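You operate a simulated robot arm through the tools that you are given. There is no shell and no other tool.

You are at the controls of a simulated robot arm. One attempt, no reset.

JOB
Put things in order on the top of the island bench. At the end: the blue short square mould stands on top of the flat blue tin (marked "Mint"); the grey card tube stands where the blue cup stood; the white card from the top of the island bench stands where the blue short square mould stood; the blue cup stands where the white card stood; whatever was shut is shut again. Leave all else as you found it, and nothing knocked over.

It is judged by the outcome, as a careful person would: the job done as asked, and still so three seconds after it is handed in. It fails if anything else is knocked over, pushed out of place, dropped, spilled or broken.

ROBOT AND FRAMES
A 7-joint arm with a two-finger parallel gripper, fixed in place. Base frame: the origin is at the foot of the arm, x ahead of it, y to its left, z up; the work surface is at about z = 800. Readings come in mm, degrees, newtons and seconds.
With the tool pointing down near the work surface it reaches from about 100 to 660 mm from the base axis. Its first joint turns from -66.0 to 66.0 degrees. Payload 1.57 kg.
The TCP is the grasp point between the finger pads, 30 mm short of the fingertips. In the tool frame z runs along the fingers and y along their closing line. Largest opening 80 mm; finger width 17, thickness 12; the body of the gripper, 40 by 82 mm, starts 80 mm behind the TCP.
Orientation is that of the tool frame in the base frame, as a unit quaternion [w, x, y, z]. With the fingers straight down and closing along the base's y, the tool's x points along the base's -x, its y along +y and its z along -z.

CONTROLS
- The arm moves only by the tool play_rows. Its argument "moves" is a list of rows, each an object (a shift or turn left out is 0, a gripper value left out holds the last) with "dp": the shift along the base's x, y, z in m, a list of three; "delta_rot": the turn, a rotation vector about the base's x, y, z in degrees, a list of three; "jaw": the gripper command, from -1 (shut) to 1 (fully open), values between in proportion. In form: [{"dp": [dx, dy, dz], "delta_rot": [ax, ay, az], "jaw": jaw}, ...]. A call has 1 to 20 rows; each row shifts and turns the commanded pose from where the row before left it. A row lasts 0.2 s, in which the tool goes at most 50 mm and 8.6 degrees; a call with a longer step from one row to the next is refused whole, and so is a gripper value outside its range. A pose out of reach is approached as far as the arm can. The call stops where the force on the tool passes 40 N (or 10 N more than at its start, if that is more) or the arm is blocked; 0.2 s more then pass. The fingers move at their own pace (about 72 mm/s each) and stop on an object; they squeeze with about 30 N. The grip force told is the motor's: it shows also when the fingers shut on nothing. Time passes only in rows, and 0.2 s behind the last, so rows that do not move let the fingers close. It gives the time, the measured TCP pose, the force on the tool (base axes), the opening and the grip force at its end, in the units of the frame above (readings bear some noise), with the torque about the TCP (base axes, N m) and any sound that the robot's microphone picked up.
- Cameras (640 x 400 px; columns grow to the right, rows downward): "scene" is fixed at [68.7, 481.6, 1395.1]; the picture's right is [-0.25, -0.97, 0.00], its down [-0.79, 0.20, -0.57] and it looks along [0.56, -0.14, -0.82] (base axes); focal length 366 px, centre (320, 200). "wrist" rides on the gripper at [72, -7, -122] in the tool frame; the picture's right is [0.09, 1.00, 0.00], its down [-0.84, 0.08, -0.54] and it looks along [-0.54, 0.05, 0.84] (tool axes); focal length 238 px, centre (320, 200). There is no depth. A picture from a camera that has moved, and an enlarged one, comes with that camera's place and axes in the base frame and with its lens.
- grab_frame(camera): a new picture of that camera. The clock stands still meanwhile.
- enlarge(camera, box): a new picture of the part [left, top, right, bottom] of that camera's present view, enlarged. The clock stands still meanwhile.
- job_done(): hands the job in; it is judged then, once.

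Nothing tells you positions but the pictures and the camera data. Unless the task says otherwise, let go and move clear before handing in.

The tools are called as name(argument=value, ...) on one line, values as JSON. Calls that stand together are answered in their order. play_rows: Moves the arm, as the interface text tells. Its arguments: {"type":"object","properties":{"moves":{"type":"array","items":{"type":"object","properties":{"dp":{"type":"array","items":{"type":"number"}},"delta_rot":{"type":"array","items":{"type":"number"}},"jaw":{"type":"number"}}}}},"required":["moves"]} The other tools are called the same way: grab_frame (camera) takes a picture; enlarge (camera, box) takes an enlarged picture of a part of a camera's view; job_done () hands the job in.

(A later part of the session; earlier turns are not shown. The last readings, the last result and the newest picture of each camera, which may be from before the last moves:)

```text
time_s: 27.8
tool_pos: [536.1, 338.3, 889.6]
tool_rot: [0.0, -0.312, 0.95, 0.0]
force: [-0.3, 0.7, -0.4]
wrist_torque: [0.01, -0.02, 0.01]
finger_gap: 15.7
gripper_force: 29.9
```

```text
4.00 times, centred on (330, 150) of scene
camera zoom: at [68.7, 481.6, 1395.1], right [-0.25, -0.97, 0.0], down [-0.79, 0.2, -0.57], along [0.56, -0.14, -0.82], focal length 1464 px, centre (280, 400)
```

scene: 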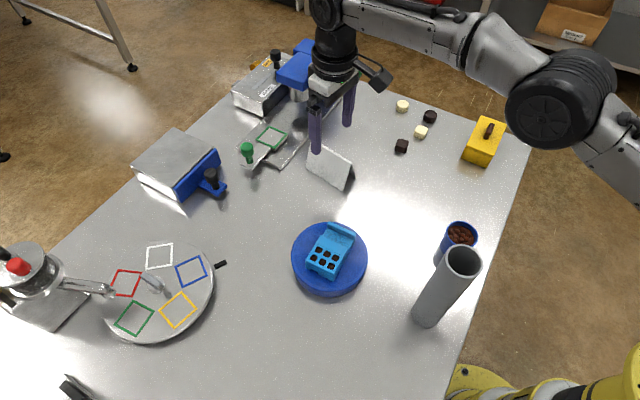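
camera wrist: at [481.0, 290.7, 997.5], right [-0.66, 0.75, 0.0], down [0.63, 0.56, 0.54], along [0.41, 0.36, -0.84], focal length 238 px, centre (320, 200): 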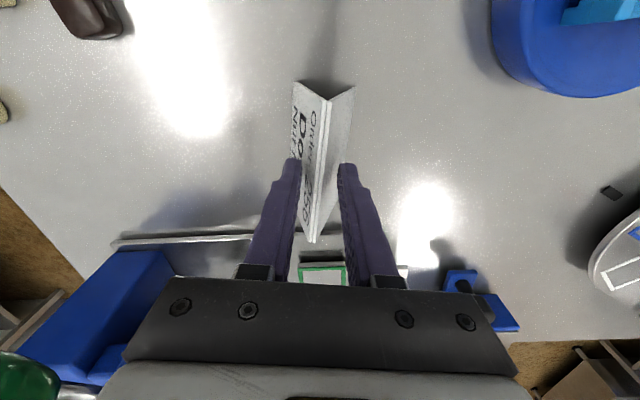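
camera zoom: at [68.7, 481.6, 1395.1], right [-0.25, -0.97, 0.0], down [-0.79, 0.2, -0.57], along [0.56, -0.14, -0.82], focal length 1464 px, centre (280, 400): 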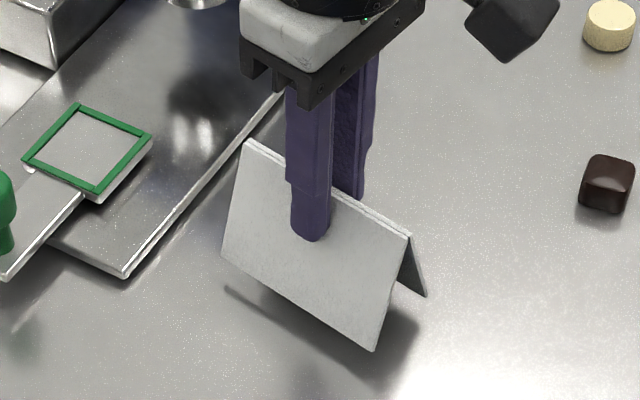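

The card is off the table and firmly held. I'll raise it, carry it to where the mould stood (about 439,182) in the same orientation, and hover there.

play_rows(moves=[{"dp": [0, 0, 0.012]}, {"dp": [0, 0, 0.015]}, {"dp": [0, 0, 0.014]}, {"dp": [-0.005, -0.008, 0]}, {"dp": [-0.008, -0.013, 0]}, {"dp": [-0.009, -0.0145, 0]}, {"dp": [-0.009, -0.0145, 0]}, {"dp": [-0.009, -0.0145, 0]}, {"dp": [-0.009, -0.0145, 0]}, {"dp": [-0.009, -0.0145, 0]}, {"dp": [-0.009, -0.0145, 0]}, {"dp": [-0.009, -0.0145, 0]}, {"dp": [-0.008, -0.013, 0]}, {"dp": [-0.007, -0.011, 0]}, {"dp": [-0.006, -0.0103, 0]}, {"dp": [0, 0, 0]}, {"dp": [0, 0, 0]}])

grab_frame(camera="wrist")

grab_frame(camera="scene")

```text
time_s: 31.4
tool_pos: [439.2, 180.9, 931.1]
tool_rot: [0.001, -0.312, 0.95, 0.0]
force: [0.2, 0.8, 0.3]
wrist_torque: [0.03, 0.01, 0.02]
finger_gap: 14.8
gripper_force: 30.4
```

```text
taken
camera wrist: at [383.9, 132.9, 1051.5], right [-0.66, 0.75, 0.0], down [0.63, 0.56, 0.54], along [0.41, 0.36, -0.84], focal length 238 px, centre (320, 200)
```

wrist: 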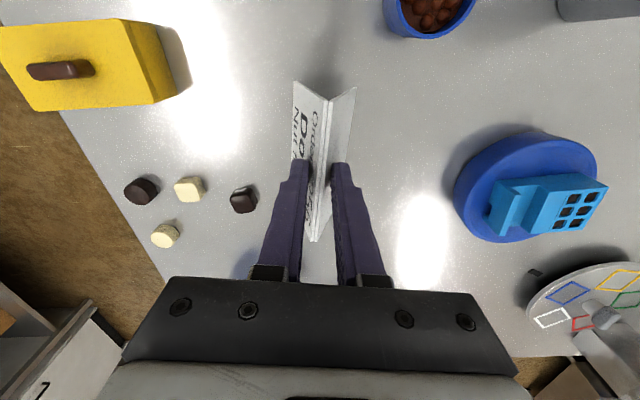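

```text
taken
```

scene: 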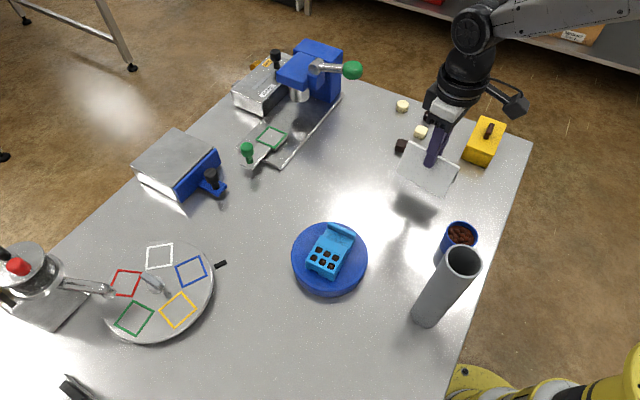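

The card hangs straight over the mould's old place, having slipped perhaps a millimetre in the grip. I'll lower it promptly and feel for the table.

play_rows(moves=[{"dp": [0.001, 0.0008, -0.01]}, {"dp": [0, 0, -0.012]}, {"dp": [0, 0, -0.012]}, {"dp": [0, 0, -0.008]}, {"dp": [0, 0, -0.004]}, {"dp": [0, 0, -0.001]}, {"dp": [0, 0, 0]}])

enlarge(camera="scene", box=[370, 100, 500, 230])

```text
time_s: 33.0
tool_pos: [438.7, 183.1, 884.5]
tool_rot: [0.0, -0.311, 0.95, 0.0]
force: [0.9, 0.5, 0.2]
wrist_torque: [0.01, 0.0, 0.01]
finger_gap: 14.5
gripper_force: 30.2
```

```text
3.08 times, centred on (435, 165) of scene
camera zoom: at [68.7, 481.6, 1395.1], right [-0.25, -0.97, 0.0], down [-0.79, 0.2, -0.57], along [0.56, -0.14, -0.82], focal length 1126 px, centre (-34, 308)
```

zoom: 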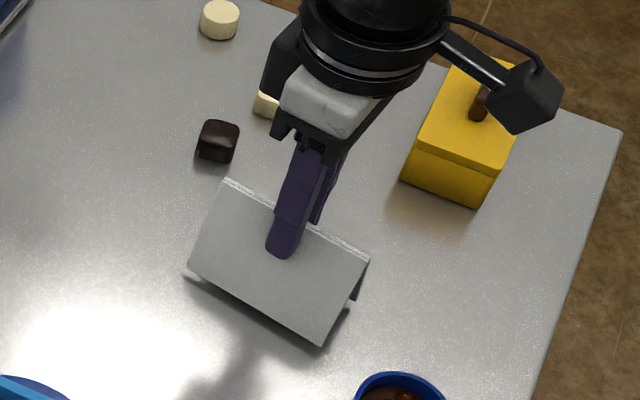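

About 4–5 mm remain; creeping down.

play_rows(moves=[{"dp": [0, 0, -0.0015]}, {"dp": [0, 0, -0.001]}, {"dp": [0, 0, -0.001]}, {"dp": [0, 0, 0]}])

```text
time_s: 34.0
tool_pos: [438.4, 182.2, 880.9]
tool_rot: [0.0, -0.311, 0.95, 0.0]
force: [-0.4, 0.4, -0.7]
wrist_torque: [-0.03, -0.02, 0.0]
finger_gap: 14.6
gripper_force: 30.0
```

play_rows(moves=[{"dp": [0, 0, -0.001]}, {"dp": [0, 0, -0.001]}, {"dp": [0, 0, 0]}])

```text
time_s: 34.8
tool_pos: [440.3, 182.9, 879.9]
tool_rot: [0.0, -0.311, 0.95, -0.001]
force: [-2.7, -0.6, 6.3]
wrist_torque: [-0.08, 0.21, 0.03]
finger_gap: 13.9
gripper_force: 29.8
```

Light contact (6 N). I'll look closely to see that the card sits flat before releasing.

enlarge(camera="scene", box=[385, 140, 465, 220])

enlarge(camera="wrist", box=[240, 60, 400, 260])

```text
5.00 times, centred on (425, 180) of scene
camera zoom: at [68.6, 481.6, 1395.2], right [-0.25, -0.97, 0.0], down [-0.79, 0.2, -0.58], along [0.56, -0.14, -0.82], focal length 1830 px, centre (-205, 300)
```

zoom: 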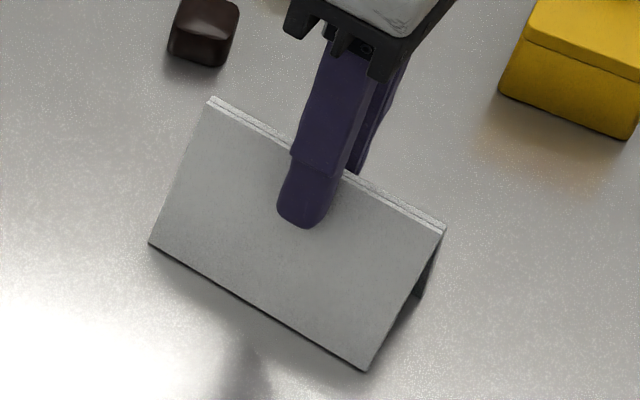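

```text
2.00 times, centred on (320, 160) of wrist
camera zoom: at [385.2, 133.4, 999.2], right [-0.66, 0.75, 0.0], down [0.63, 0.56, 0.54], along [0.41, 0.36, -0.84], focal length 477 px, centre (320, 280)
```

zoom: 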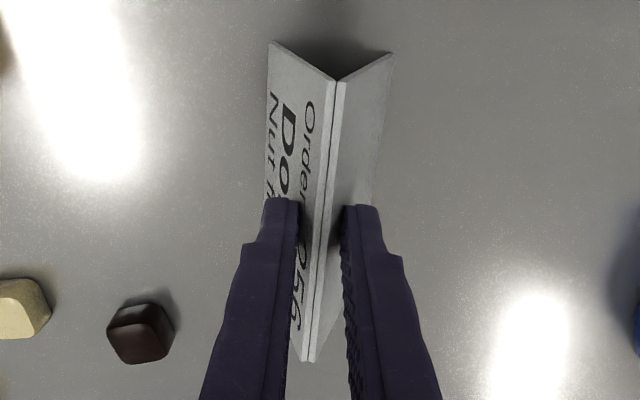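

The card sits flat at its new spot. I'll open slowly and check.

play_rows(moves=[{"dp": [0, 0, 0], "jaw": -0.55}, {"dp": [0, 0, 0], "jaw": -0.4}, {"dp": [0, 0, 0], "jaw": -0.1}, {"dp": [0, 0, 0], "jaw": 0.3}, {"dp": [0, 0, 0], "jaw": 0.7}, {"dp": [0, 0, 0], "jaw": 1}, {"dp": [0, 0, 0], "jaw": 1}])

enlarge(camera="scene", box=[370, 100, 500, 230])

enlarge(camera="wrist", box=[220, 60, 420, 260])

```text
time_s: 36.4
tool_pos: [440.1, 182.2, 878.2]
tool_rot: [-0.001, -0.312, 0.95, 0.0]
force: [-0.1, -0.2, 0.2]
wrist_torque: [-0.05, -0.02, -0.04]
finger_gap: 80.0
gripper_force: 0.0
```

```text
3.08 times, centred on (435, 165) of scene
camera zoom: at [68.7, 481.6, 1395.1], right [-0.25, -0.97, 0.0], down [-0.79, 0.2, -0.57], along [0.56, -0.14, -0.82], focal length 1126 px, centre (-34, 308)
```

zoom: 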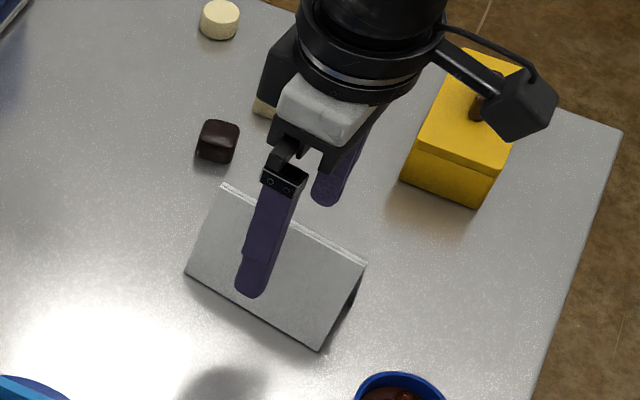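

```text
2.00 times, centred on (320, 160) of wrist
camera zoom: at [385.2, 133.4, 998.7], right [-0.66, 0.75, 0.0], down [0.63, 0.56, 0.54], along [0.41, 0.36, -0.84], focal length 477 px, centre (320, 280)
```

zoom: 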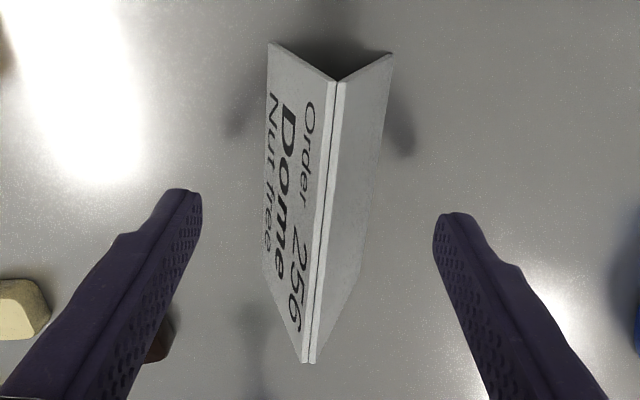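

The card stands free and upright. I'll rise straight up and move over the cup near (310,169) to measure it from above.

play_rows(moves=[{"dp": [0, 0, 0.01], "jaw": 1}, {"dp": [0, 0, 0.02]}, {"dp": [0, 0, 0.025]}, {"dp": [0, 0, 0.025]}, {"dp": [0, 0, 0.02]}, {"dp": [-0.013, -0.0013, 0]}, {"dp": [-0.018, -0.0018, 0]}, {"dp": [-0.02, -0.002, 0]}, {"dp": [-0.02, -0.002, 0]}, {"dp": [-0.02, -0.002, 0]}, {"dp": [-0.02, -0.002, 0]}, {"dp": [-0.019, -0.002, 0]}, {"dp": [0, 0, 0]}, {"dp": [0, 0, 0]}])

grab_frame(camera="wrist")

grab_frame(camera="scene")

```text
time_s: 39.4
tool_pos: [309.6, 168.5, 979.0]
tool_rot: [0.0, -0.311, 0.95, 0.0]
force: [0.5, -0.3, -0.2]
wrist_torque: [0.02, -0.02, 0.01]
finger_gap: 79.7
gripper_force: 0.0
```

```text
taken
camera wrist: at [255.1, 119.8, 1098.9], right [-0.66, 0.75, 0.0], down [0.63, 0.56, 0.54], along [0.41, 0.36, -0.84], focal length 238 px, centre (320, 200)
```

wrist: 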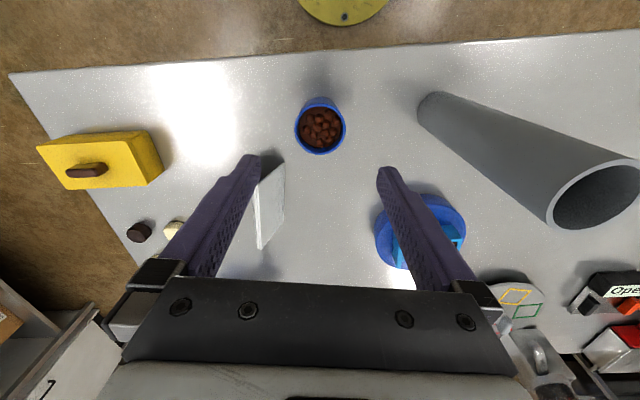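

```text
taken
```

scene: 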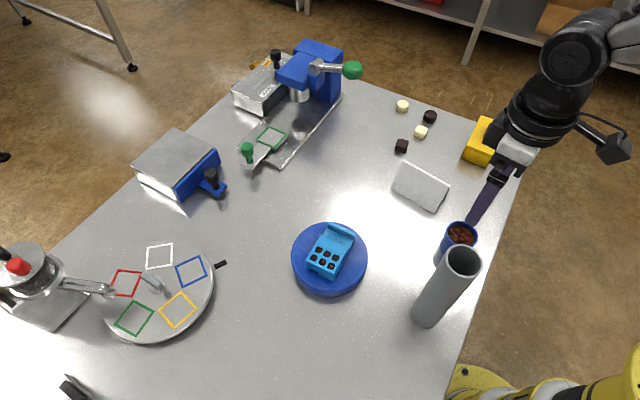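

The cup is in view between the fingers. I'm enlarging it to fix its centre, size and any taper.

enlarge(camera="wrist", box=[270, 70, 370, 170])

enlarge(camera="scene", box=[410, 200, 500, 290])

enlarge(camera="scene", box=[370, 130, 470, 230])

```text
4.00 times, centred on (320, 120) of wrist
camera zoom: at [255.1, 119.8, 1098.9], right [-0.66, 0.75, 0.0], down [0.63, 0.56, 0.54], along [0.41, 0.36, -0.84], focal length 953 px, centre (320, 520)
```

zoom: 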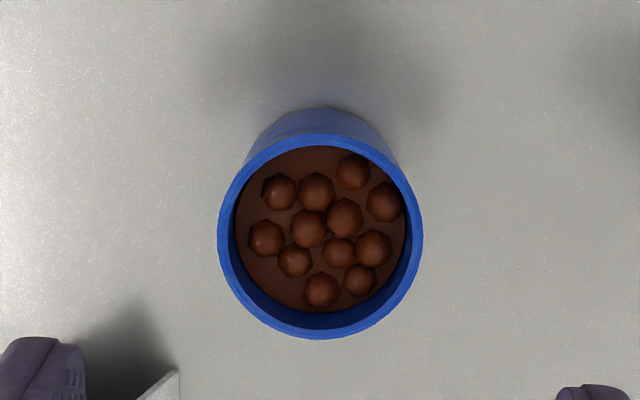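

```text
4.44 times, centred on (455, 245) of scene
camera zoom: at [68.7, 481.6, 1395.1], right [-0.25, -0.97, 0.0], down [-0.79, 0.2, -0.57], along [0.56, -0.14, -0.82], focal length 1627 px, centre (-280, 0)
```

zoom: 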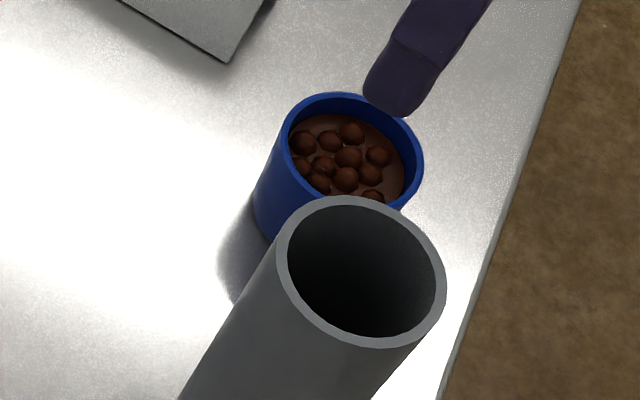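

```text
4.00 times, centred on (420, 180) of scene
camera zoom: at [68.7, 481.6, 1395.1], right [-0.25, -0.97, 0.0], down [-0.79, 0.2, -0.57], along [0.56, -0.14, -0.82], focal length 1464 px, centre (-80, 280)
```

zoom: 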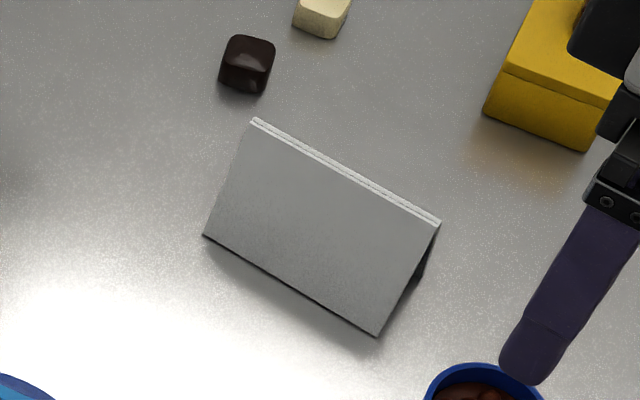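

The cup is about 53 mm across with its centre near (310,168.6), directly below the tool. I'll lower around it and check centring before closing.

play_rows(moves=[{"dp": [0.001, 0.0005, -0.02], "jaw": 1}, {"dp": [0, 0, -0.02]}, {"dp": [0, 0, -0.02]}, {"dp": [0, 0, -0.015]}, {"dp": [0, 0, -0.01]}, {"dp": [0, 0, 0]}, {"dp": [0, 0, 0]}])

grab_frame(camera="wrist")

grab_frame(camera="scene")

```text
time_s: 41.0
tool_pos: [311.4, 170.7, 893.3]
tool_rot: [0.0, -0.312, 0.95, 0.0]
force: [0.2, 0.4, -1.0]
wrist_torque: [0.02, 0.0, 0.03]
finger_gap: 80.0
gripper_force: 0.1
```

```text
taken
camera wrist: at [256.6, 121.9, 1013.8], right [-0.66, 0.75, 0.0], down [0.63, 0.56, 0.54], along [0.41, 0.36, -0.84], focal length 238 px, centre (320, 200)
```

wrist: 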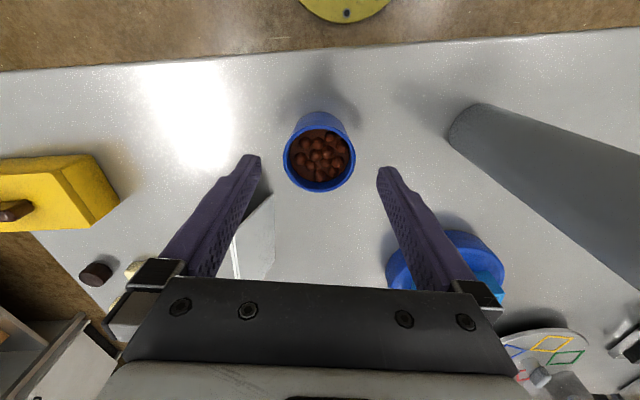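

```text
taken
```

scene: 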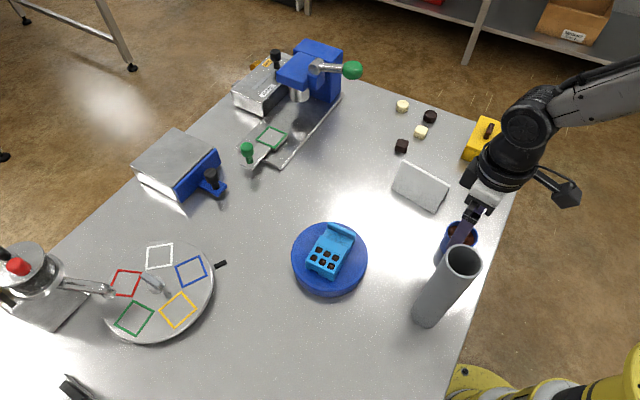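

The cup is centred between the fingers. I'll lower the remaining 50 mm and close gently.

play_rows(moves=[{"dp": [0, 0, -0.015], "jaw": 1}, {"dp": [0, 0, -0.015]}, {"dp": [0, 0, -0.012]}, {"dp": [0, 0, -0.008]}, {"dp": [0, 0, 0]}, {"dp": [0, 0, 0], "jaw": 0.7}, {"dp": [0, 0, 0], "jaw": 0.5}, {"dp": [0, 0, 0], "jaw": 0.4}, {"dp": [0, 0, 0], "jaw": 0.3}, {"dp": [0, 0, 0], "jaw": 0.2}, {"dp": [0, 0, 0], "jaw": 0.1}, {"dp": [0, 0, 0], "jaw": 0}])

grab_frame(camera="wrist")

enlarge(camera="scene", box=[400, 130, 520, 290])

```text
time_s: 43.6
tool_pos: [309.9, 169.8, 843.7]
tool_rot: [0.0, -0.311, 0.95, 0.0]
force: [0.3, 0.5, 0.9]
wrist_torque: [-0.05, -0.01, -0.04]
finger_gap: 49.2
gripper_force: 29.9
```

```text
taken
camera wrist: at [255.9, 121.7, 963.6], right [-0.66, 0.75, 0.0], down [0.63, 0.56, 0.54], along [0.41, 0.36, -0.84], focal length 238 px, centre (320, 200)
```

wrist: 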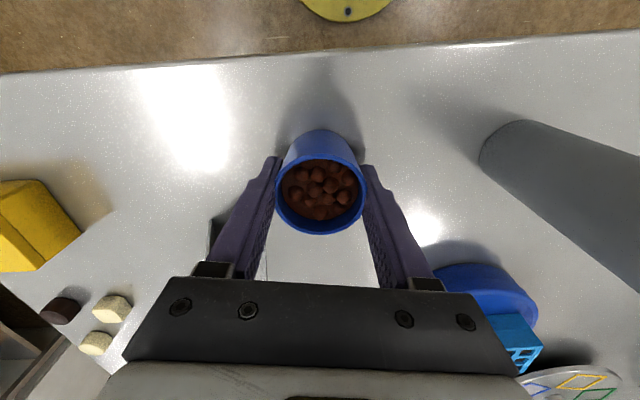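

```text
2.50 times, centred on (460, 210) of scene
camera zoom: at [68.7, 481.6, 1395.1], right [-0.25, -0.97, 0.0], down [-0.79, 0.2, -0.57], along [0.56, -0.14, -0.82], focal length 915 px, centre (-30, 175)
```

zoom: 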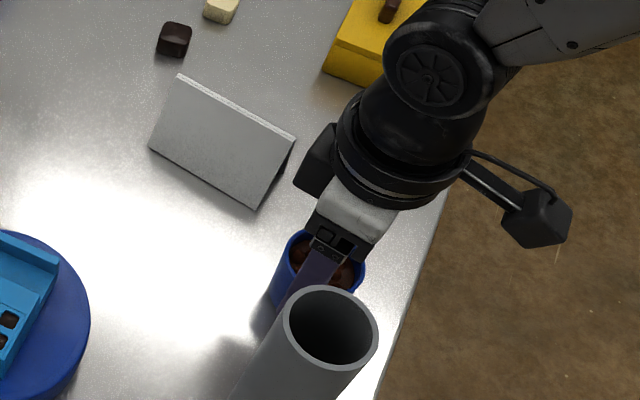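

The cup is gripped at 49 mm. I'll lift it slowly and check that it stays level.

play_rows(moves=[{"dp": [0, 0, 0.003]}, {"dp": [0, 0, 0.005]}, {"dp": [0, 0, 0.008]}, {"dp": [0, 0, 0.012]}, {"dp": [0, 0, 0.015]}, {"dp": [0, 0, 0.015]}, {"dp": [0, 0, 0.015]}, {"dp": [0, 0, 0.01]}, {"dp": [0, 0, 0.006]}, {"dp": [0, 0, 0.003]}, {"dp": [0, 0, 0]}])

grab_frame(camera="wrist")

enlarge(camera="scene", box=[400, 130, 520, 290])

```text
time_s: 46.0
tool_pos: [310.4, 169.6, 934.2]
tool_rot: [0.0, -0.311, 0.95, 0.0]
force: [-0.2, -0.3, -0.1]
wrist_torque: [0.02, -0.01, 0.0]
finger_gap: 48.7
gripper_force: 29.9
```

```text
taken
camera wrist: at [255.8, 120.7, 1055.6], right [-0.66, 0.75, 0.0], down [0.63, 0.56, 0.54], along [0.41, 0.36, -0.84], focal length 238 px, centre (320, 200)
```

wrist: 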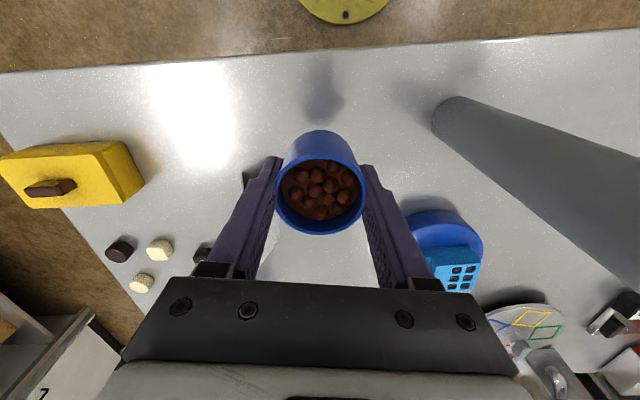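

```text
2.50 times, centred on (460, 210) of scene
camera zoom: at [68.7, 481.6, 1395.1], right [-0.25, -0.97, 0.0], down [-0.79, 0.2, -0.57], along [0.56, -0.14, -0.82], focal length 915 px, centre (-30, 175)
```

zoom: 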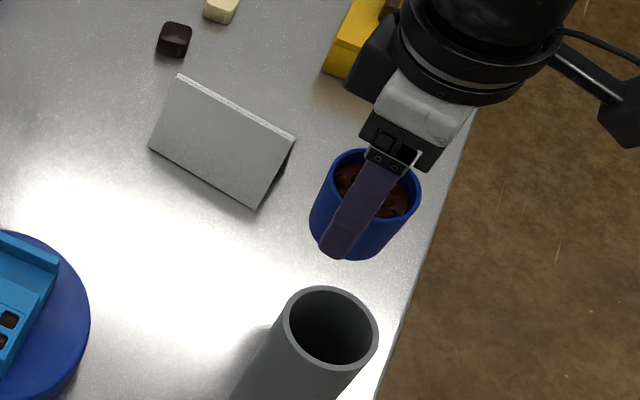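

The cup is lifted and level. I'll carry it smoothly toward the card's old place, passing beyond the card's new position and above its height.

play_rows(moves=[{"dp": [0.003, 0.0022, 0]}, {"dp": [0.006, 0.0045, 0]}, {"dp": [0.009, 0.0067, 0]}, {"dp": [0.012, 0.009, 0]}, {"dp": [0.013, 0.0097, 0]}, {"dp": [0.013, 0.0097, 0]}, {"dp": [0.013, 0.0097, 0]}, {"dp": [0.013, 0.0097, 0]}, {"dp": [0.013, 0.0097, 0]}, {"dp": [0.013, 0.0097, 0]}, {"dp": [0.013, 0.0097, 0]}, {"dp": [0.013, 0.0097, 0]}, {"dp": [0.013, 0.0097, 0]}, {"dp": [0.013, 0.0097, 0]}, {"dp": [0.012, 0.009, 0]}, {"dp": [0.009, 0.0067, 0]}, {"dp": [0.006, 0.0045, 0]}, {"dp": [0.003, 0.0022, 0]}, {"dp": [0, 0, 0]}])

grab_frame(camera="scene")

grab_frame(camera="wrist")

```text
time_s: 50.0
tool_pos: [500.4, 311.0, 935.4]
tool_rot: [0.0, -0.311, 0.95, 0.0]
force: [-0.8, -0.6, -0.5]
wrist_torque: [-0.01, 0.03, 0.01]
finger_gap: 48.5
gripper_force: 30.3
```

```text
taken
```

scene: 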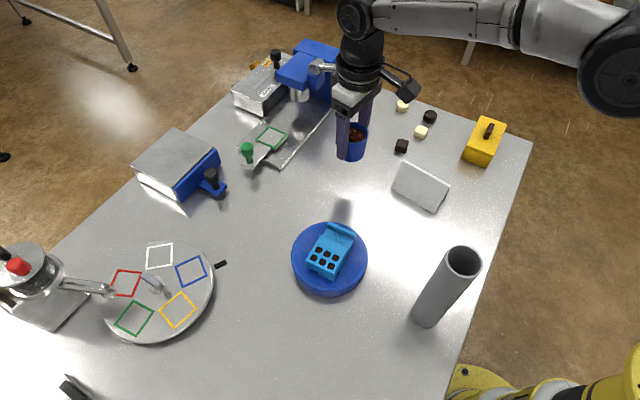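

```text
taken
camera wrist: at [446.3, 263.5, 1055.8], right [-0.66, 0.75, 0.0], down [0.63, 0.56, 0.54], along [0.41, 0.36, -0.84], focal length 238 px, centre (320, 200)
```

wrist: 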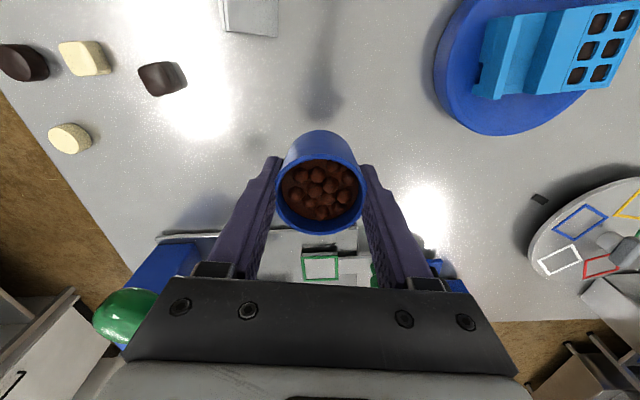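

The cup is steady. I'll finish the approach to the card's old spot at about (535.6,339) and begin lowering.

play_rows(moves=[{"dp": [0.004, 0.0032, 0]}, {"dp": [0.008, 0.0063, 0]}, {"dp": [0.0095, 0.0074, 0]}, {"dp": [0.0075, 0.006, 0]}, {"dp": [0.0045, 0.0035, 0]}, {"dp": [0.0018, 0.0013, 0]}, {"dp": [0, 0, -0.008]}, {"dp": [0, 0, -0.014]}, {"dp": [0, 0, -0.014]}, {"dp": [0, 0, -0.014]}, {"dp": [0, 0, -0.01]}, {"dp": [0, 0, -0.005]}, {"dp": [0, 0, 0]}, {"dp": [0, 0, 0]}])

grab_frame(camera="wrist")

enlarge(camera="scene", box=[260, 60, 420, 200])

```text
time_s: 53.0
tool_pos: [535.3, 338.0, 868.6]
tool_rot: [0.0, -0.311, 0.95, 0.0]
force: [0.2, -0.3, -1.1]
wrist_torque: [0.0, -0.01, 0.0]
finger_gap: 48.6
gripper_force: 29.7
```

```text
taken
camera wrist: at [481.3, 289.9, 990.1], right [-0.66, 0.75, 0.0], down [0.63, 0.56, 0.54], along [0.41, 0.36, -0.84], focal length 238 px, centre (320, 200)
```

wrist: 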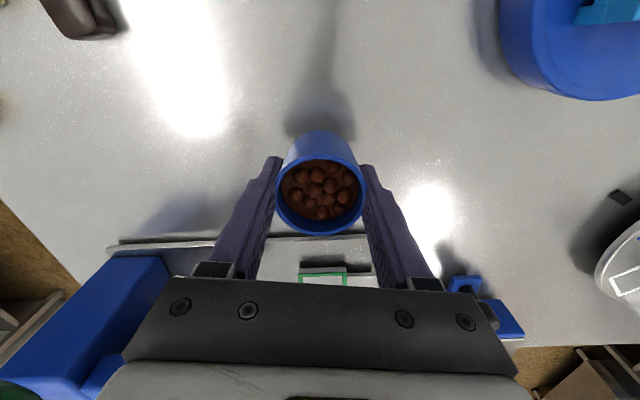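

```text
2.86 times, centred on (340, 130) of scene
camera zoom: at [68.7, 481.6, 1395.1], right [-0.25, -0.97, 0.0], down [-0.79, 0.2, -0.57], along [0.56, -0.14, -0.82], focal length 1046 px, centre (263, 400)
```

zoom: 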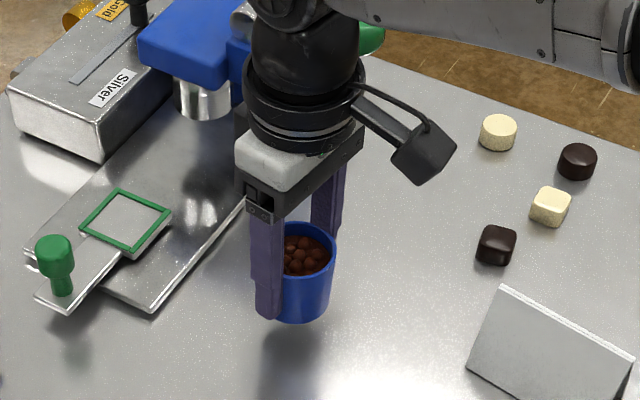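

The cup is above its new spot. Lowering most of the way, then creeping to contact.

play_rows(moves=[{"dp": [0, 0.001, -0.006]}, {"dp": [0, 0, -0.008]}, {"dp": [0, 0, -0.006]}, {"dp": [0, 0, -0.003]}, {"dp": [0, 0, 0]}, {"dp": [0, 0, 0]}])

```text
time_s: 54.4
tool_pos: [535.6, 340.6, 847.0]
tool_rot: [-0.001, -0.311, 0.95, 0.0]
force: [-0.6, 0.4, -1.6]
wrist_torque: [0.0, 0.0, -0.03]
finger_gap: 48.6
gripper_force: 30.3
```

play_rows(moves=[{"dp": [0, 0, -0.001]}, {"dp": [0, 0, -0.001]}, {"dp": [0, 0, 0]}])

```text
time_s: 55.2
tool_pos: [535.6, 339.8, 845.7]
tool_rot: [0.0, -0.312, 0.95, 0.0]
force: [0.3, 0.0, -0.9]
wrist_torque: [0.01, -0.01, 0.0]
finger_gap: 48.4
gripper_force: 30.4
```

play_rows(moves=[{"dp": [0, 0, -0.001]}, {"dp": [0, 0, -0.001]}, {"dp": [0, 0, 0]}])

```text
time_s: 56.0
tool_pos: [536.0, 339.9, 842.7]
tool_rot: [0.0, -0.311, 0.95, 0.0]
force: [-0.6, -0.8, -0.5]
wrist_torque: [0.02, 0.01, 0.0]
finger_gap: 48.6
gripper_force: 30.6
```

play_rows(moves=[{"dp": [0, 0, -0.001]}, {"dp": [0, 0, -0.0005]}, {"dp": [0, 0, 0]}])

enlarge(camera="scene", box=[290, 110, 390, 190])

```text
time_s: 56.8
tool_pos: [536.3, 341.1, 841.7]
tool_rot: [0.002, -0.312, 0.95, 0.001]
force: [-0.2, -2.2, 8.5]
wrist_torque: [-0.1, 0.08, -0.02]
finger_gap: 48.5
gripper_force: 30.2
```

```text
5.00 times, centred on (340, 150) of scene
camera zoom: at [68.6, 481.5, 1395.2], right [-0.25, -0.97, 0.0], down [-0.79, 0.2, -0.58], along [0.56, -0.14, -0.82], focal length 1830 px, centre (220, 450)
```

zoom: 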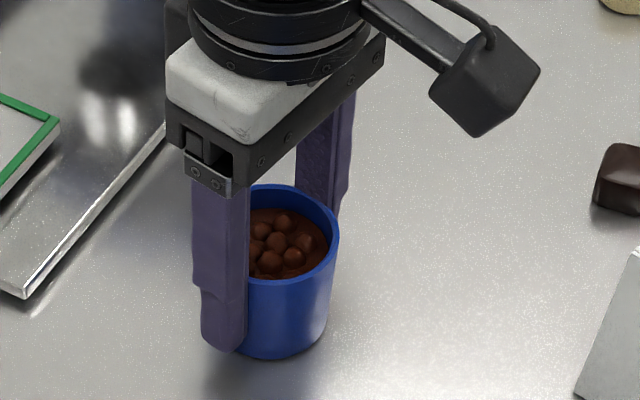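

Contact felt at 8.5 N; the cup is on the bench upright. Opening gradually.

play_rows(moves=[{"dp": [0, 0, 0], "jaw": 0.25}, {"dp": [0, 0, 0], "jaw": 0.35}, {"dp": [0, 0, 0], "jaw": 0.5}, {"dp": [0, 0, 0], "jaw": 0.75}, {"dp": [0, 0, 0], "jaw": 1}, {"dp": [0, 0, 0], "jaw": 1}])

enlarge(camera="scene", box=[290, 110, 390, 190])

grab_frame(camera="wrist")

```text
time_s: 58.2
tool_pos: [537.1, 339.7, 841.4]
tool_rot: [0.0, -0.312, 0.95, 0.001]
force: [-0.4, -0.6, 0.6]
wrist_torque: [-0.01, 0.0, 0.0]
finger_gap: 79.7
gripper_force: 0.1
```

```text
5.00 times, centred on (340, 150) of scene
camera zoom: at [68.7, 481.6, 1395.1], right [-0.25, -0.97, 0.0], down [-0.79, 0.2, -0.57], along [0.56, -0.14, -0.82], focal length 1830 px, centre (220, 450)
```

zoom: 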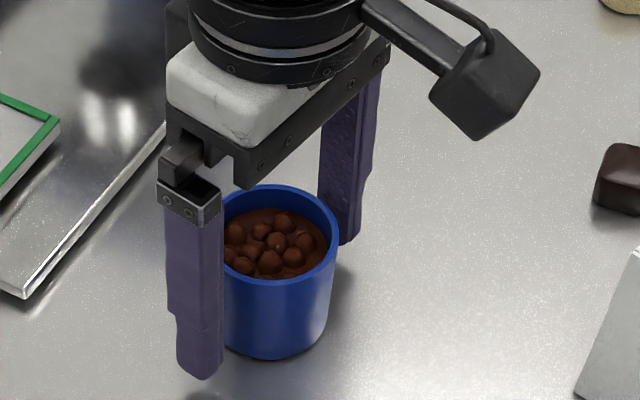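

```text
taken
camera wrist: at [481.3, 292.0, 961.8], right [-0.66, 0.75, 0.0], down [0.63, 0.56, 0.54], along [0.41, 0.36, -0.84], focal length 238 px, centre (320, 200)
```

wrist: 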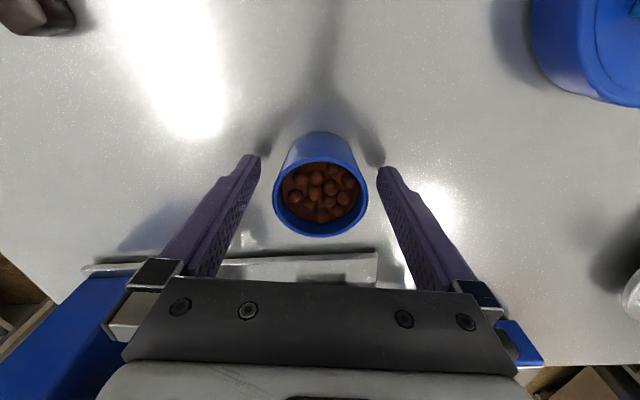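

The cup stands upright at the card's old place. I'll rise straight up well above the tube's height before crossing to it.

play_rows(moves=[{"dp": [0, 0, 0.008], "jaw": 1}, {"dp": [0, 0, 0.015]}, {"dp": [0, 0, 0.022]}, {"dp": [0, 0, 0.028]}, {"dp": [0, 0, 0.028]}, {"dp": [0, 0, 0.028]}, {"dp": [0, 0, 0.028]}, {"dp": [0, 0, 0.028]}, {"dp": [0, 0, 0.028]}, {"dp": [0, 0, 0.02]}, {"dp": [0, 0, 0.01]}, {"dp": [-0.01, -0.003, 0]}, {"dp": [-0.02, -0.005, 0]}, {"dp": [-0.025, -0.006, 0]}, {"dp": [-0.025, -0.006, 0]}, {"dp": [-0.02, -0.005, 0]}, {"dp": [0, 0, 0]}])

grab_frame(camera="scene")

grab_frame(camera="wrist")

```text
time_s: 61.8
tool_pos: [410.9, 298.5, 1071.8]
tool_rot: [0.0, -0.311, 0.95, 0.0]
force: [-1.4, 0.4, -0.9]
wrist_torque: [0.01, 0.04, 0.0]
finger_gap: 79.9
gripper_force: 0.0
out of reach, approached as far as the arm can: row 8, 9, 10, 11
```

```text
taken
```

scene: 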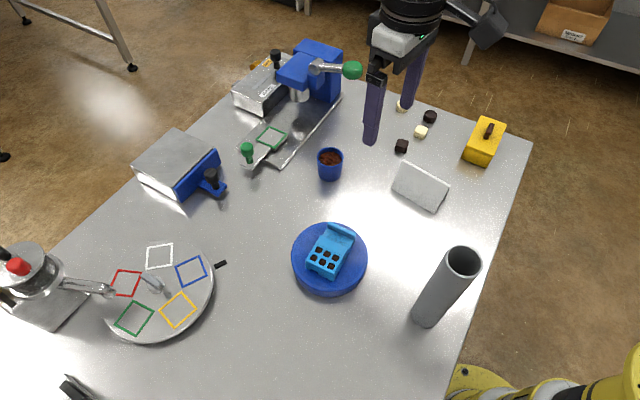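

```text
taken
camera wrist: at [355.8, 249.2, 1192.8], right [-0.66, 0.75, 0.0], down [0.63, 0.56, 0.54], along [0.41, 0.36, -0.84], focal length 238 px, centre (320, 200)
```

wrist: 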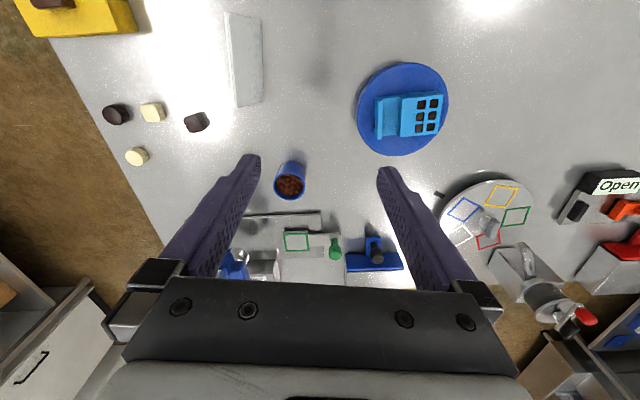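

Everything placed so far is standing. The tool is at about (410,298,1071); I'll move over the tube near (208,270), keeping the fingertips above its top.

play_rows(moves=[{"dp": [-0.01, -0.0014, 0], "jaw": 1}, {"dp": [-0.016, -0.0022, 0]}, {"dp": [-0.02, -0.0027, 0]}, {"dp": [-0.02, -0.0027, 0]}, {"dp": [-0.02, -0.0027, 0]}, {"dp": [-0.02, -0.0027, 0]}, {"dp": [-0.02, -0.0027, 0]}, {"dp": [-0.02, -0.0027, 0]}, {"dp": [-0.02, -0.0027, 0]}, {"dp": [-0.017, -0.0024, 0]}, {"dp": [-0.012, -0.0018, 0]}, {"dp": [-0.006, -0.001, 0]}, {"dp": [0, 0, 0]}, {"dp": [0, 0, 0]}])

grab_frame(camera="scene")

grab_frame(camera="wrist")

```text
time_s: 64.8
tool_pos: [209.7, 272.5, 1070.0]
tool_rot: [0.0, -0.311, 0.95, 0.0]
force: [0.7, -0.1, -0.6]
wrist_torque: [0.02, -0.03, 0.0]
finger_gap: 80.1
gripper_force: 0.1
```

```text
taken
```

scene: 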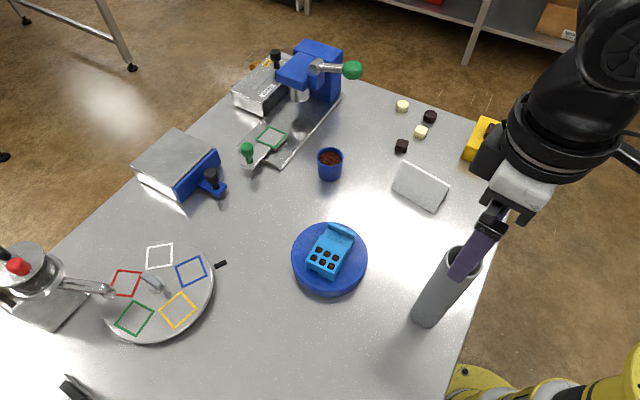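

```text
taken
camera wrist: at [155.4, 223.8, 1191.9], right [-0.66, 0.75, 0.0], down [0.63, 0.56, 0.54], along [0.41, 0.36, -0.84], focal length 238 px, centre (320, 200)
```

wrist: 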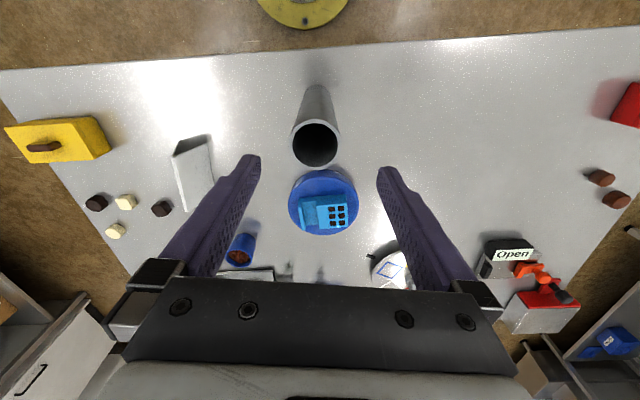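

enlarge(camera="wrist", box=[270, 80, 370, 180])

enlarge(camera="scene", box=[400, 220, 500, 340])

```text
4.00 times, centred on (320, 130) of wrist
camera zoom: at [155.4, 223.8, 1191.9], right [-0.66, 0.75, 0.0], down [0.63, 0.56, 0.54], along [0.41, 0.36, -0.84], focal length 953 px, centre (320, 480)
```

zoom: 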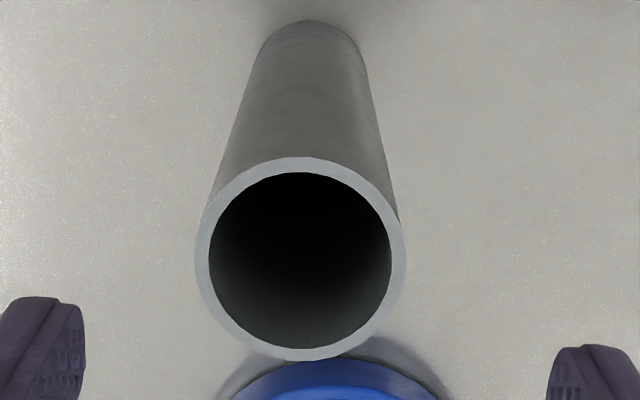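

```text
3.33 times, centred on (450, 280) of scene
camera zoom: at [68.7, 481.6, 1395.1], right [-0.25, -0.97, 0.0], down [-0.79, 0.2, -0.57], along [0.56, -0.14, -0.82], focal length 1220 px, centre (-113, -67)
```

zoom: 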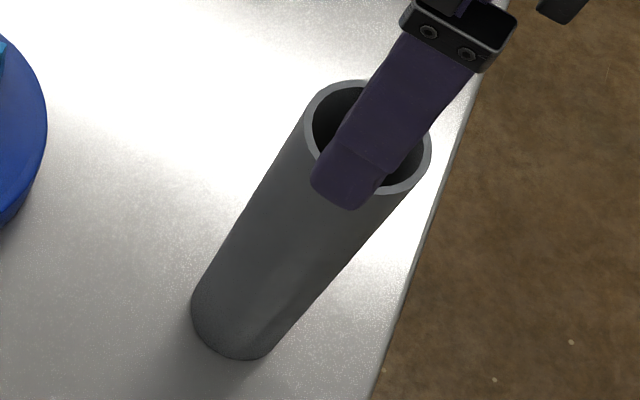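

The tube's axis is near (210.5,267.8), about 44 mm across. I'll shift 5 mm to centre it and descend partway around it.

play_rows(moves=[{"dp": [0.0012, -0.0045, 0], "jaw": 1}, {"dp": [0, 0, -0.01]}, {"dp": [0, 0, -0.015]}, {"dp": [0, 0, -0.015]}, {"dp": [0, 0, -0.01]}, {"dp": [0, 0, 0]}, {"dp": [0, 0, 0]}])

enlarge(camera="wrist", box=[220, 80, 420, 280])

enlarge(camera="scene", box=[400, 160, 540, 340])

```text
time_s: 66.4
tool_pos: [210.9, 266.7, 1022.6]
tool_rot: [-0.001, -0.311, 0.95, 0.0]
force: [-0.3, -0.3, 0.3]
wrist_torque: [-0.03, 0.0, -0.03]
finger_gap: 79.9
gripper_force: 0.0
```

```text
2.00 times, centred on (320, 180) of wrist
camera zoom: at [156.8, 217.6, 1143.0], right [-0.66, 0.75, 0.0], down [0.63, 0.56, 0.54], along [0.41, 0.36, -0.84], focal length 477 px, centre (320, 240)
```

zoom: 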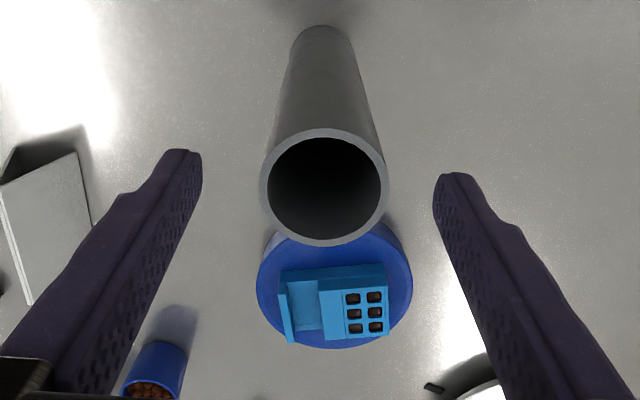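

```text
2.22 times, centred on (470, 250) of scene
camera zoom: at [68.7, 481.6, 1395.1], right [-0.25, -0.97, 0.0], down [-0.79, 0.2, -0.57], along [0.56, -0.14, -0.82], focal length 813 px, centre (-13, 89)
```

zoom: 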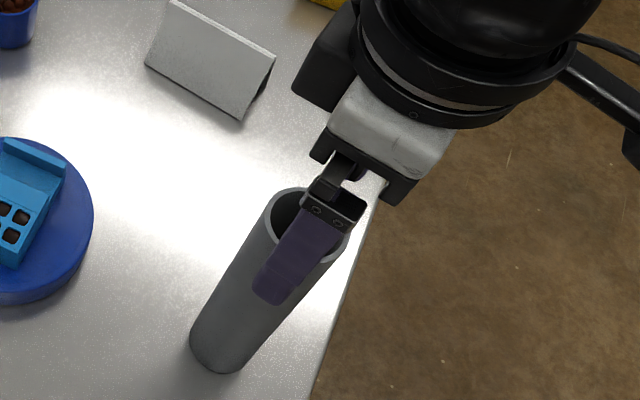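

The tube is centred between the fingers. I'll descend to z ≈ 940 (gripper body stays above the tube's rim) and close.

play_rows(moves=[{"dp": [0, 0, -0.012], "jaw": 1}, {"dp": [0, 0, -0.016]}, {"dp": [0, 0, -0.016]}, {"dp": [0, 0, -0.016]}, {"dp": [0, 0, -0.012]}, {"dp": [0, 0, -0.008]}, {"dp": [0, 0, 0]}, {"dp": [0, 0, 0], "jaw": 0.6}, {"dp": [0, 0, 0], "jaw": 0.4}, {"dp": [0, 0, 0], "jaw": 0.25}, {"dp": [0, 0, 0], "jaw": 0.1}, {"dp": [0, 0, 0], "jaw": 0}, {"dp": [0, 0, 0], "jaw": -0.1}, {"dp": [0, 0, 0]}])

grab_frame(camera="wrist")

grab_frame(camera="scene")

```text
time_s: 69.4
tool_pos: [211.6, 266.8, 943.8]
tool_rot: [0.0, -0.312, 0.95, 0.0]
force: [-0.5, -0.6, -0.9]
wrist_torque: [0.01, -0.04, 0.0]
finger_gap: 42.4
gripper_force: 29.7
```

```text
taken
camera wrist: at [157.0, 218.1, 1063.4], right [-0.66, 0.75, 0.0], down [0.63, 0.56, 0.54], along [0.41, 0.36, -0.84], focal length 238 px, centre (320, 200)
```

wrist: 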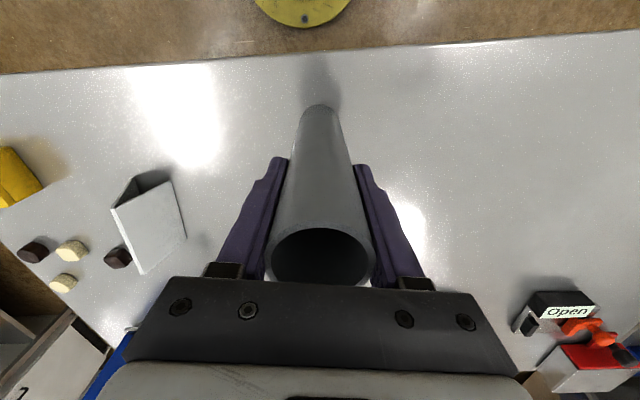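

```text
taken
```

scene: 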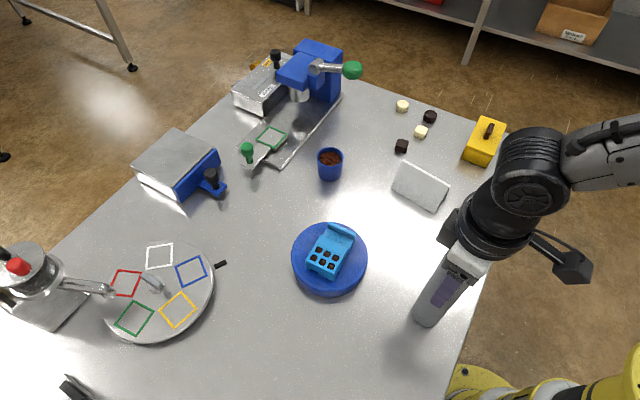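

The tube is gripped at 42 mm, upright. I'll lift it about 25 mm and carry it to where the cup stood (310,168.6).

play_rows(moves=[{"dp": [0, 0, 0.003]}, {"dp": [0, 0, 0.006]}, {"dp": [0, 0, 0.01]}, {"dp": [0, 0, 0.008]}, {"dp": [0, 0, 0.003]}, {"dp": [0, 0, 0]}, {"dp": [0.004, -0.0039, 0]}, {"dp": [0.008, -0.0079, 0]}, {"dp": [0.01, -0.0099, 0]}, {"dp": [0.012, -0.0118, 0]}, {"dp": [0.012, -0.0118, 0]}, {"dp": [0.012, -0.0118, 0]}, {"dp": [0.012, -0.0118, 0]}, {"dp": [0.011, -0.0109, 0]}, {"dp": [0.009, -0.0089, 0]}, {"dp": [0.006, -0.0059, 0]}, {"dp": [0.0031, -0.0032, 0]}, {"dp": [0, 0, 0]}, {"dp": [0, 0, 0]}])

grab_frame(camera="wrist")

grab_frame(camera="scene")

```text
time_s: 73.4
tool_pos: [310.2, 169.7, 972.9]
tool_rot: [0.0, -0.312, 0.95, 0.0]
force: [0.0, 0.4, -0.4]
wrist_torque: [0.0, 0.02, -0.03]
finger_gap: 41.4
gripper_force: 30.4
```

```text
taken
camera wrist: at [255.9, 119.8, 1093.4], right [-0.66, 0.75, 0.0], down [0.63, 0.56, 0.54], along [0.41, 0.36, -0.84], focal length 238 px, centre (320, 200)
```

wrist: 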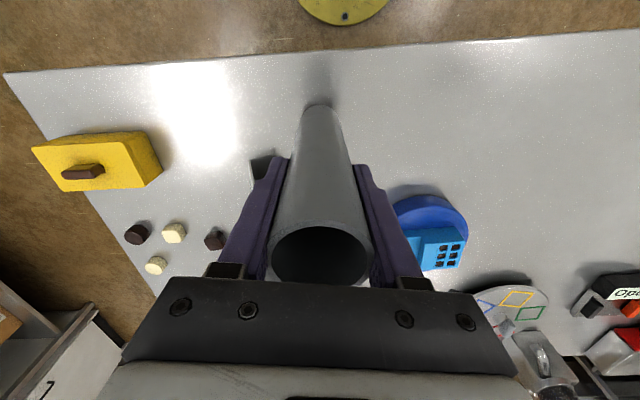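

```text
taken
```

scene: 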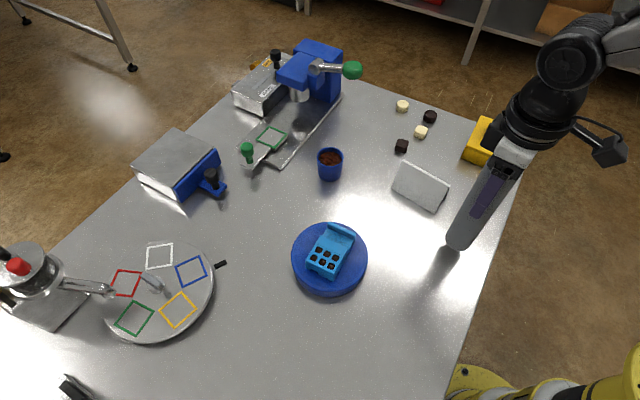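

The tube is over the cup's old spot, about 30 mm up. Lowering, with the last few millimetres by feel.

play_rows(moves=[{"dp": [0, 0.0005, -0.005]}, {"dp": [0, 0, -0.008]}, {"dp": [0, 0, -0.007]}, {"dp": [0, 0, -0.004]}, {"dp": [0, 0, -0.002]}, {"dp": [0, 0, 0]}, {"dp": [0, 0, 0]}])

```text
time_s: 75.0
tool_pos: [310.8, 171.1, 947.1]
tool_rot: [0.0, -0.312, 0.95, 0.0]
force: [-0.4, 0.1, -0.4]
wrist_torque: [0.01, -0.04, 0.03]
finger_gap: 41.3
gripper_force: 30.7
```

play_rows(moves=[{"dp": [0, 0, -0.001]}, {"dp": [0, 0, -0.001]}, {"dp": [0, 0, -0.001]}, {"dp": [0, 0, 0]}])

```text
time_s: 76.0
tool_pos: [310.5, 169.8, 943.7]
tool_rot: [0.0, -0.312, 0.95, 0.0]
force: [-0.4, -0.7, 6.1]
wrist_torque: [-0.21, 0.18, -0.03]
finger_gap: 41.3
gripper_force: 30.8
```

Contact felt (6 N). I'll check that the tube stands square before opening.

enlarge(camera="scene", box=[400, 140, 540, 270])

enlarge(camera="wrist", box=[220, 80, 420, 290])

```text
3.08 times, centred on (470, 205) of scene
camera zoom: at [68.6, 481.6, 1395.2], right [-0.25, -0.97, 0.0], down [-0.79, 0.2, -0.57], along [0.56, -0.14, -0.82], focal length 1126 px, centre (-142, 185)
```

zoom: 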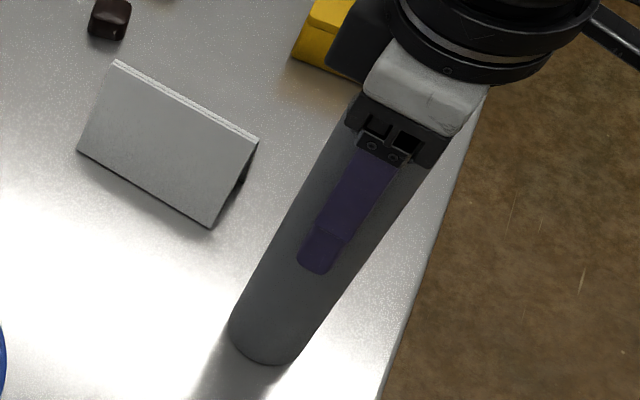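

```text
1.90 times, centred on (320, 185) of wrist
camera zoom: at [255.8, 120.8, 1064.6], right [-0.66, 0.75, 0.0], down [0.63, 0.56, 0.54], along [0.41, 0.36, -0.84], focal length 454 px, centre (320, 229)
```

zoom: 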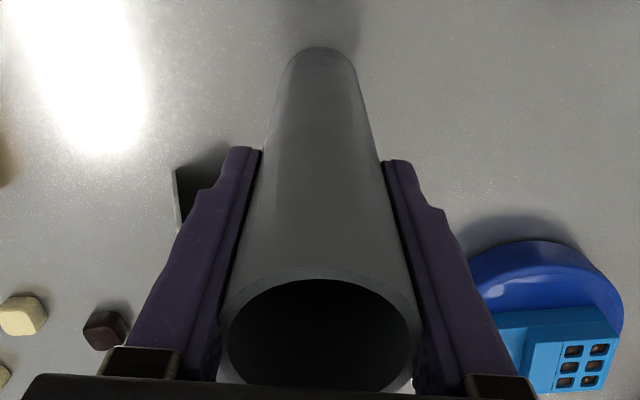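

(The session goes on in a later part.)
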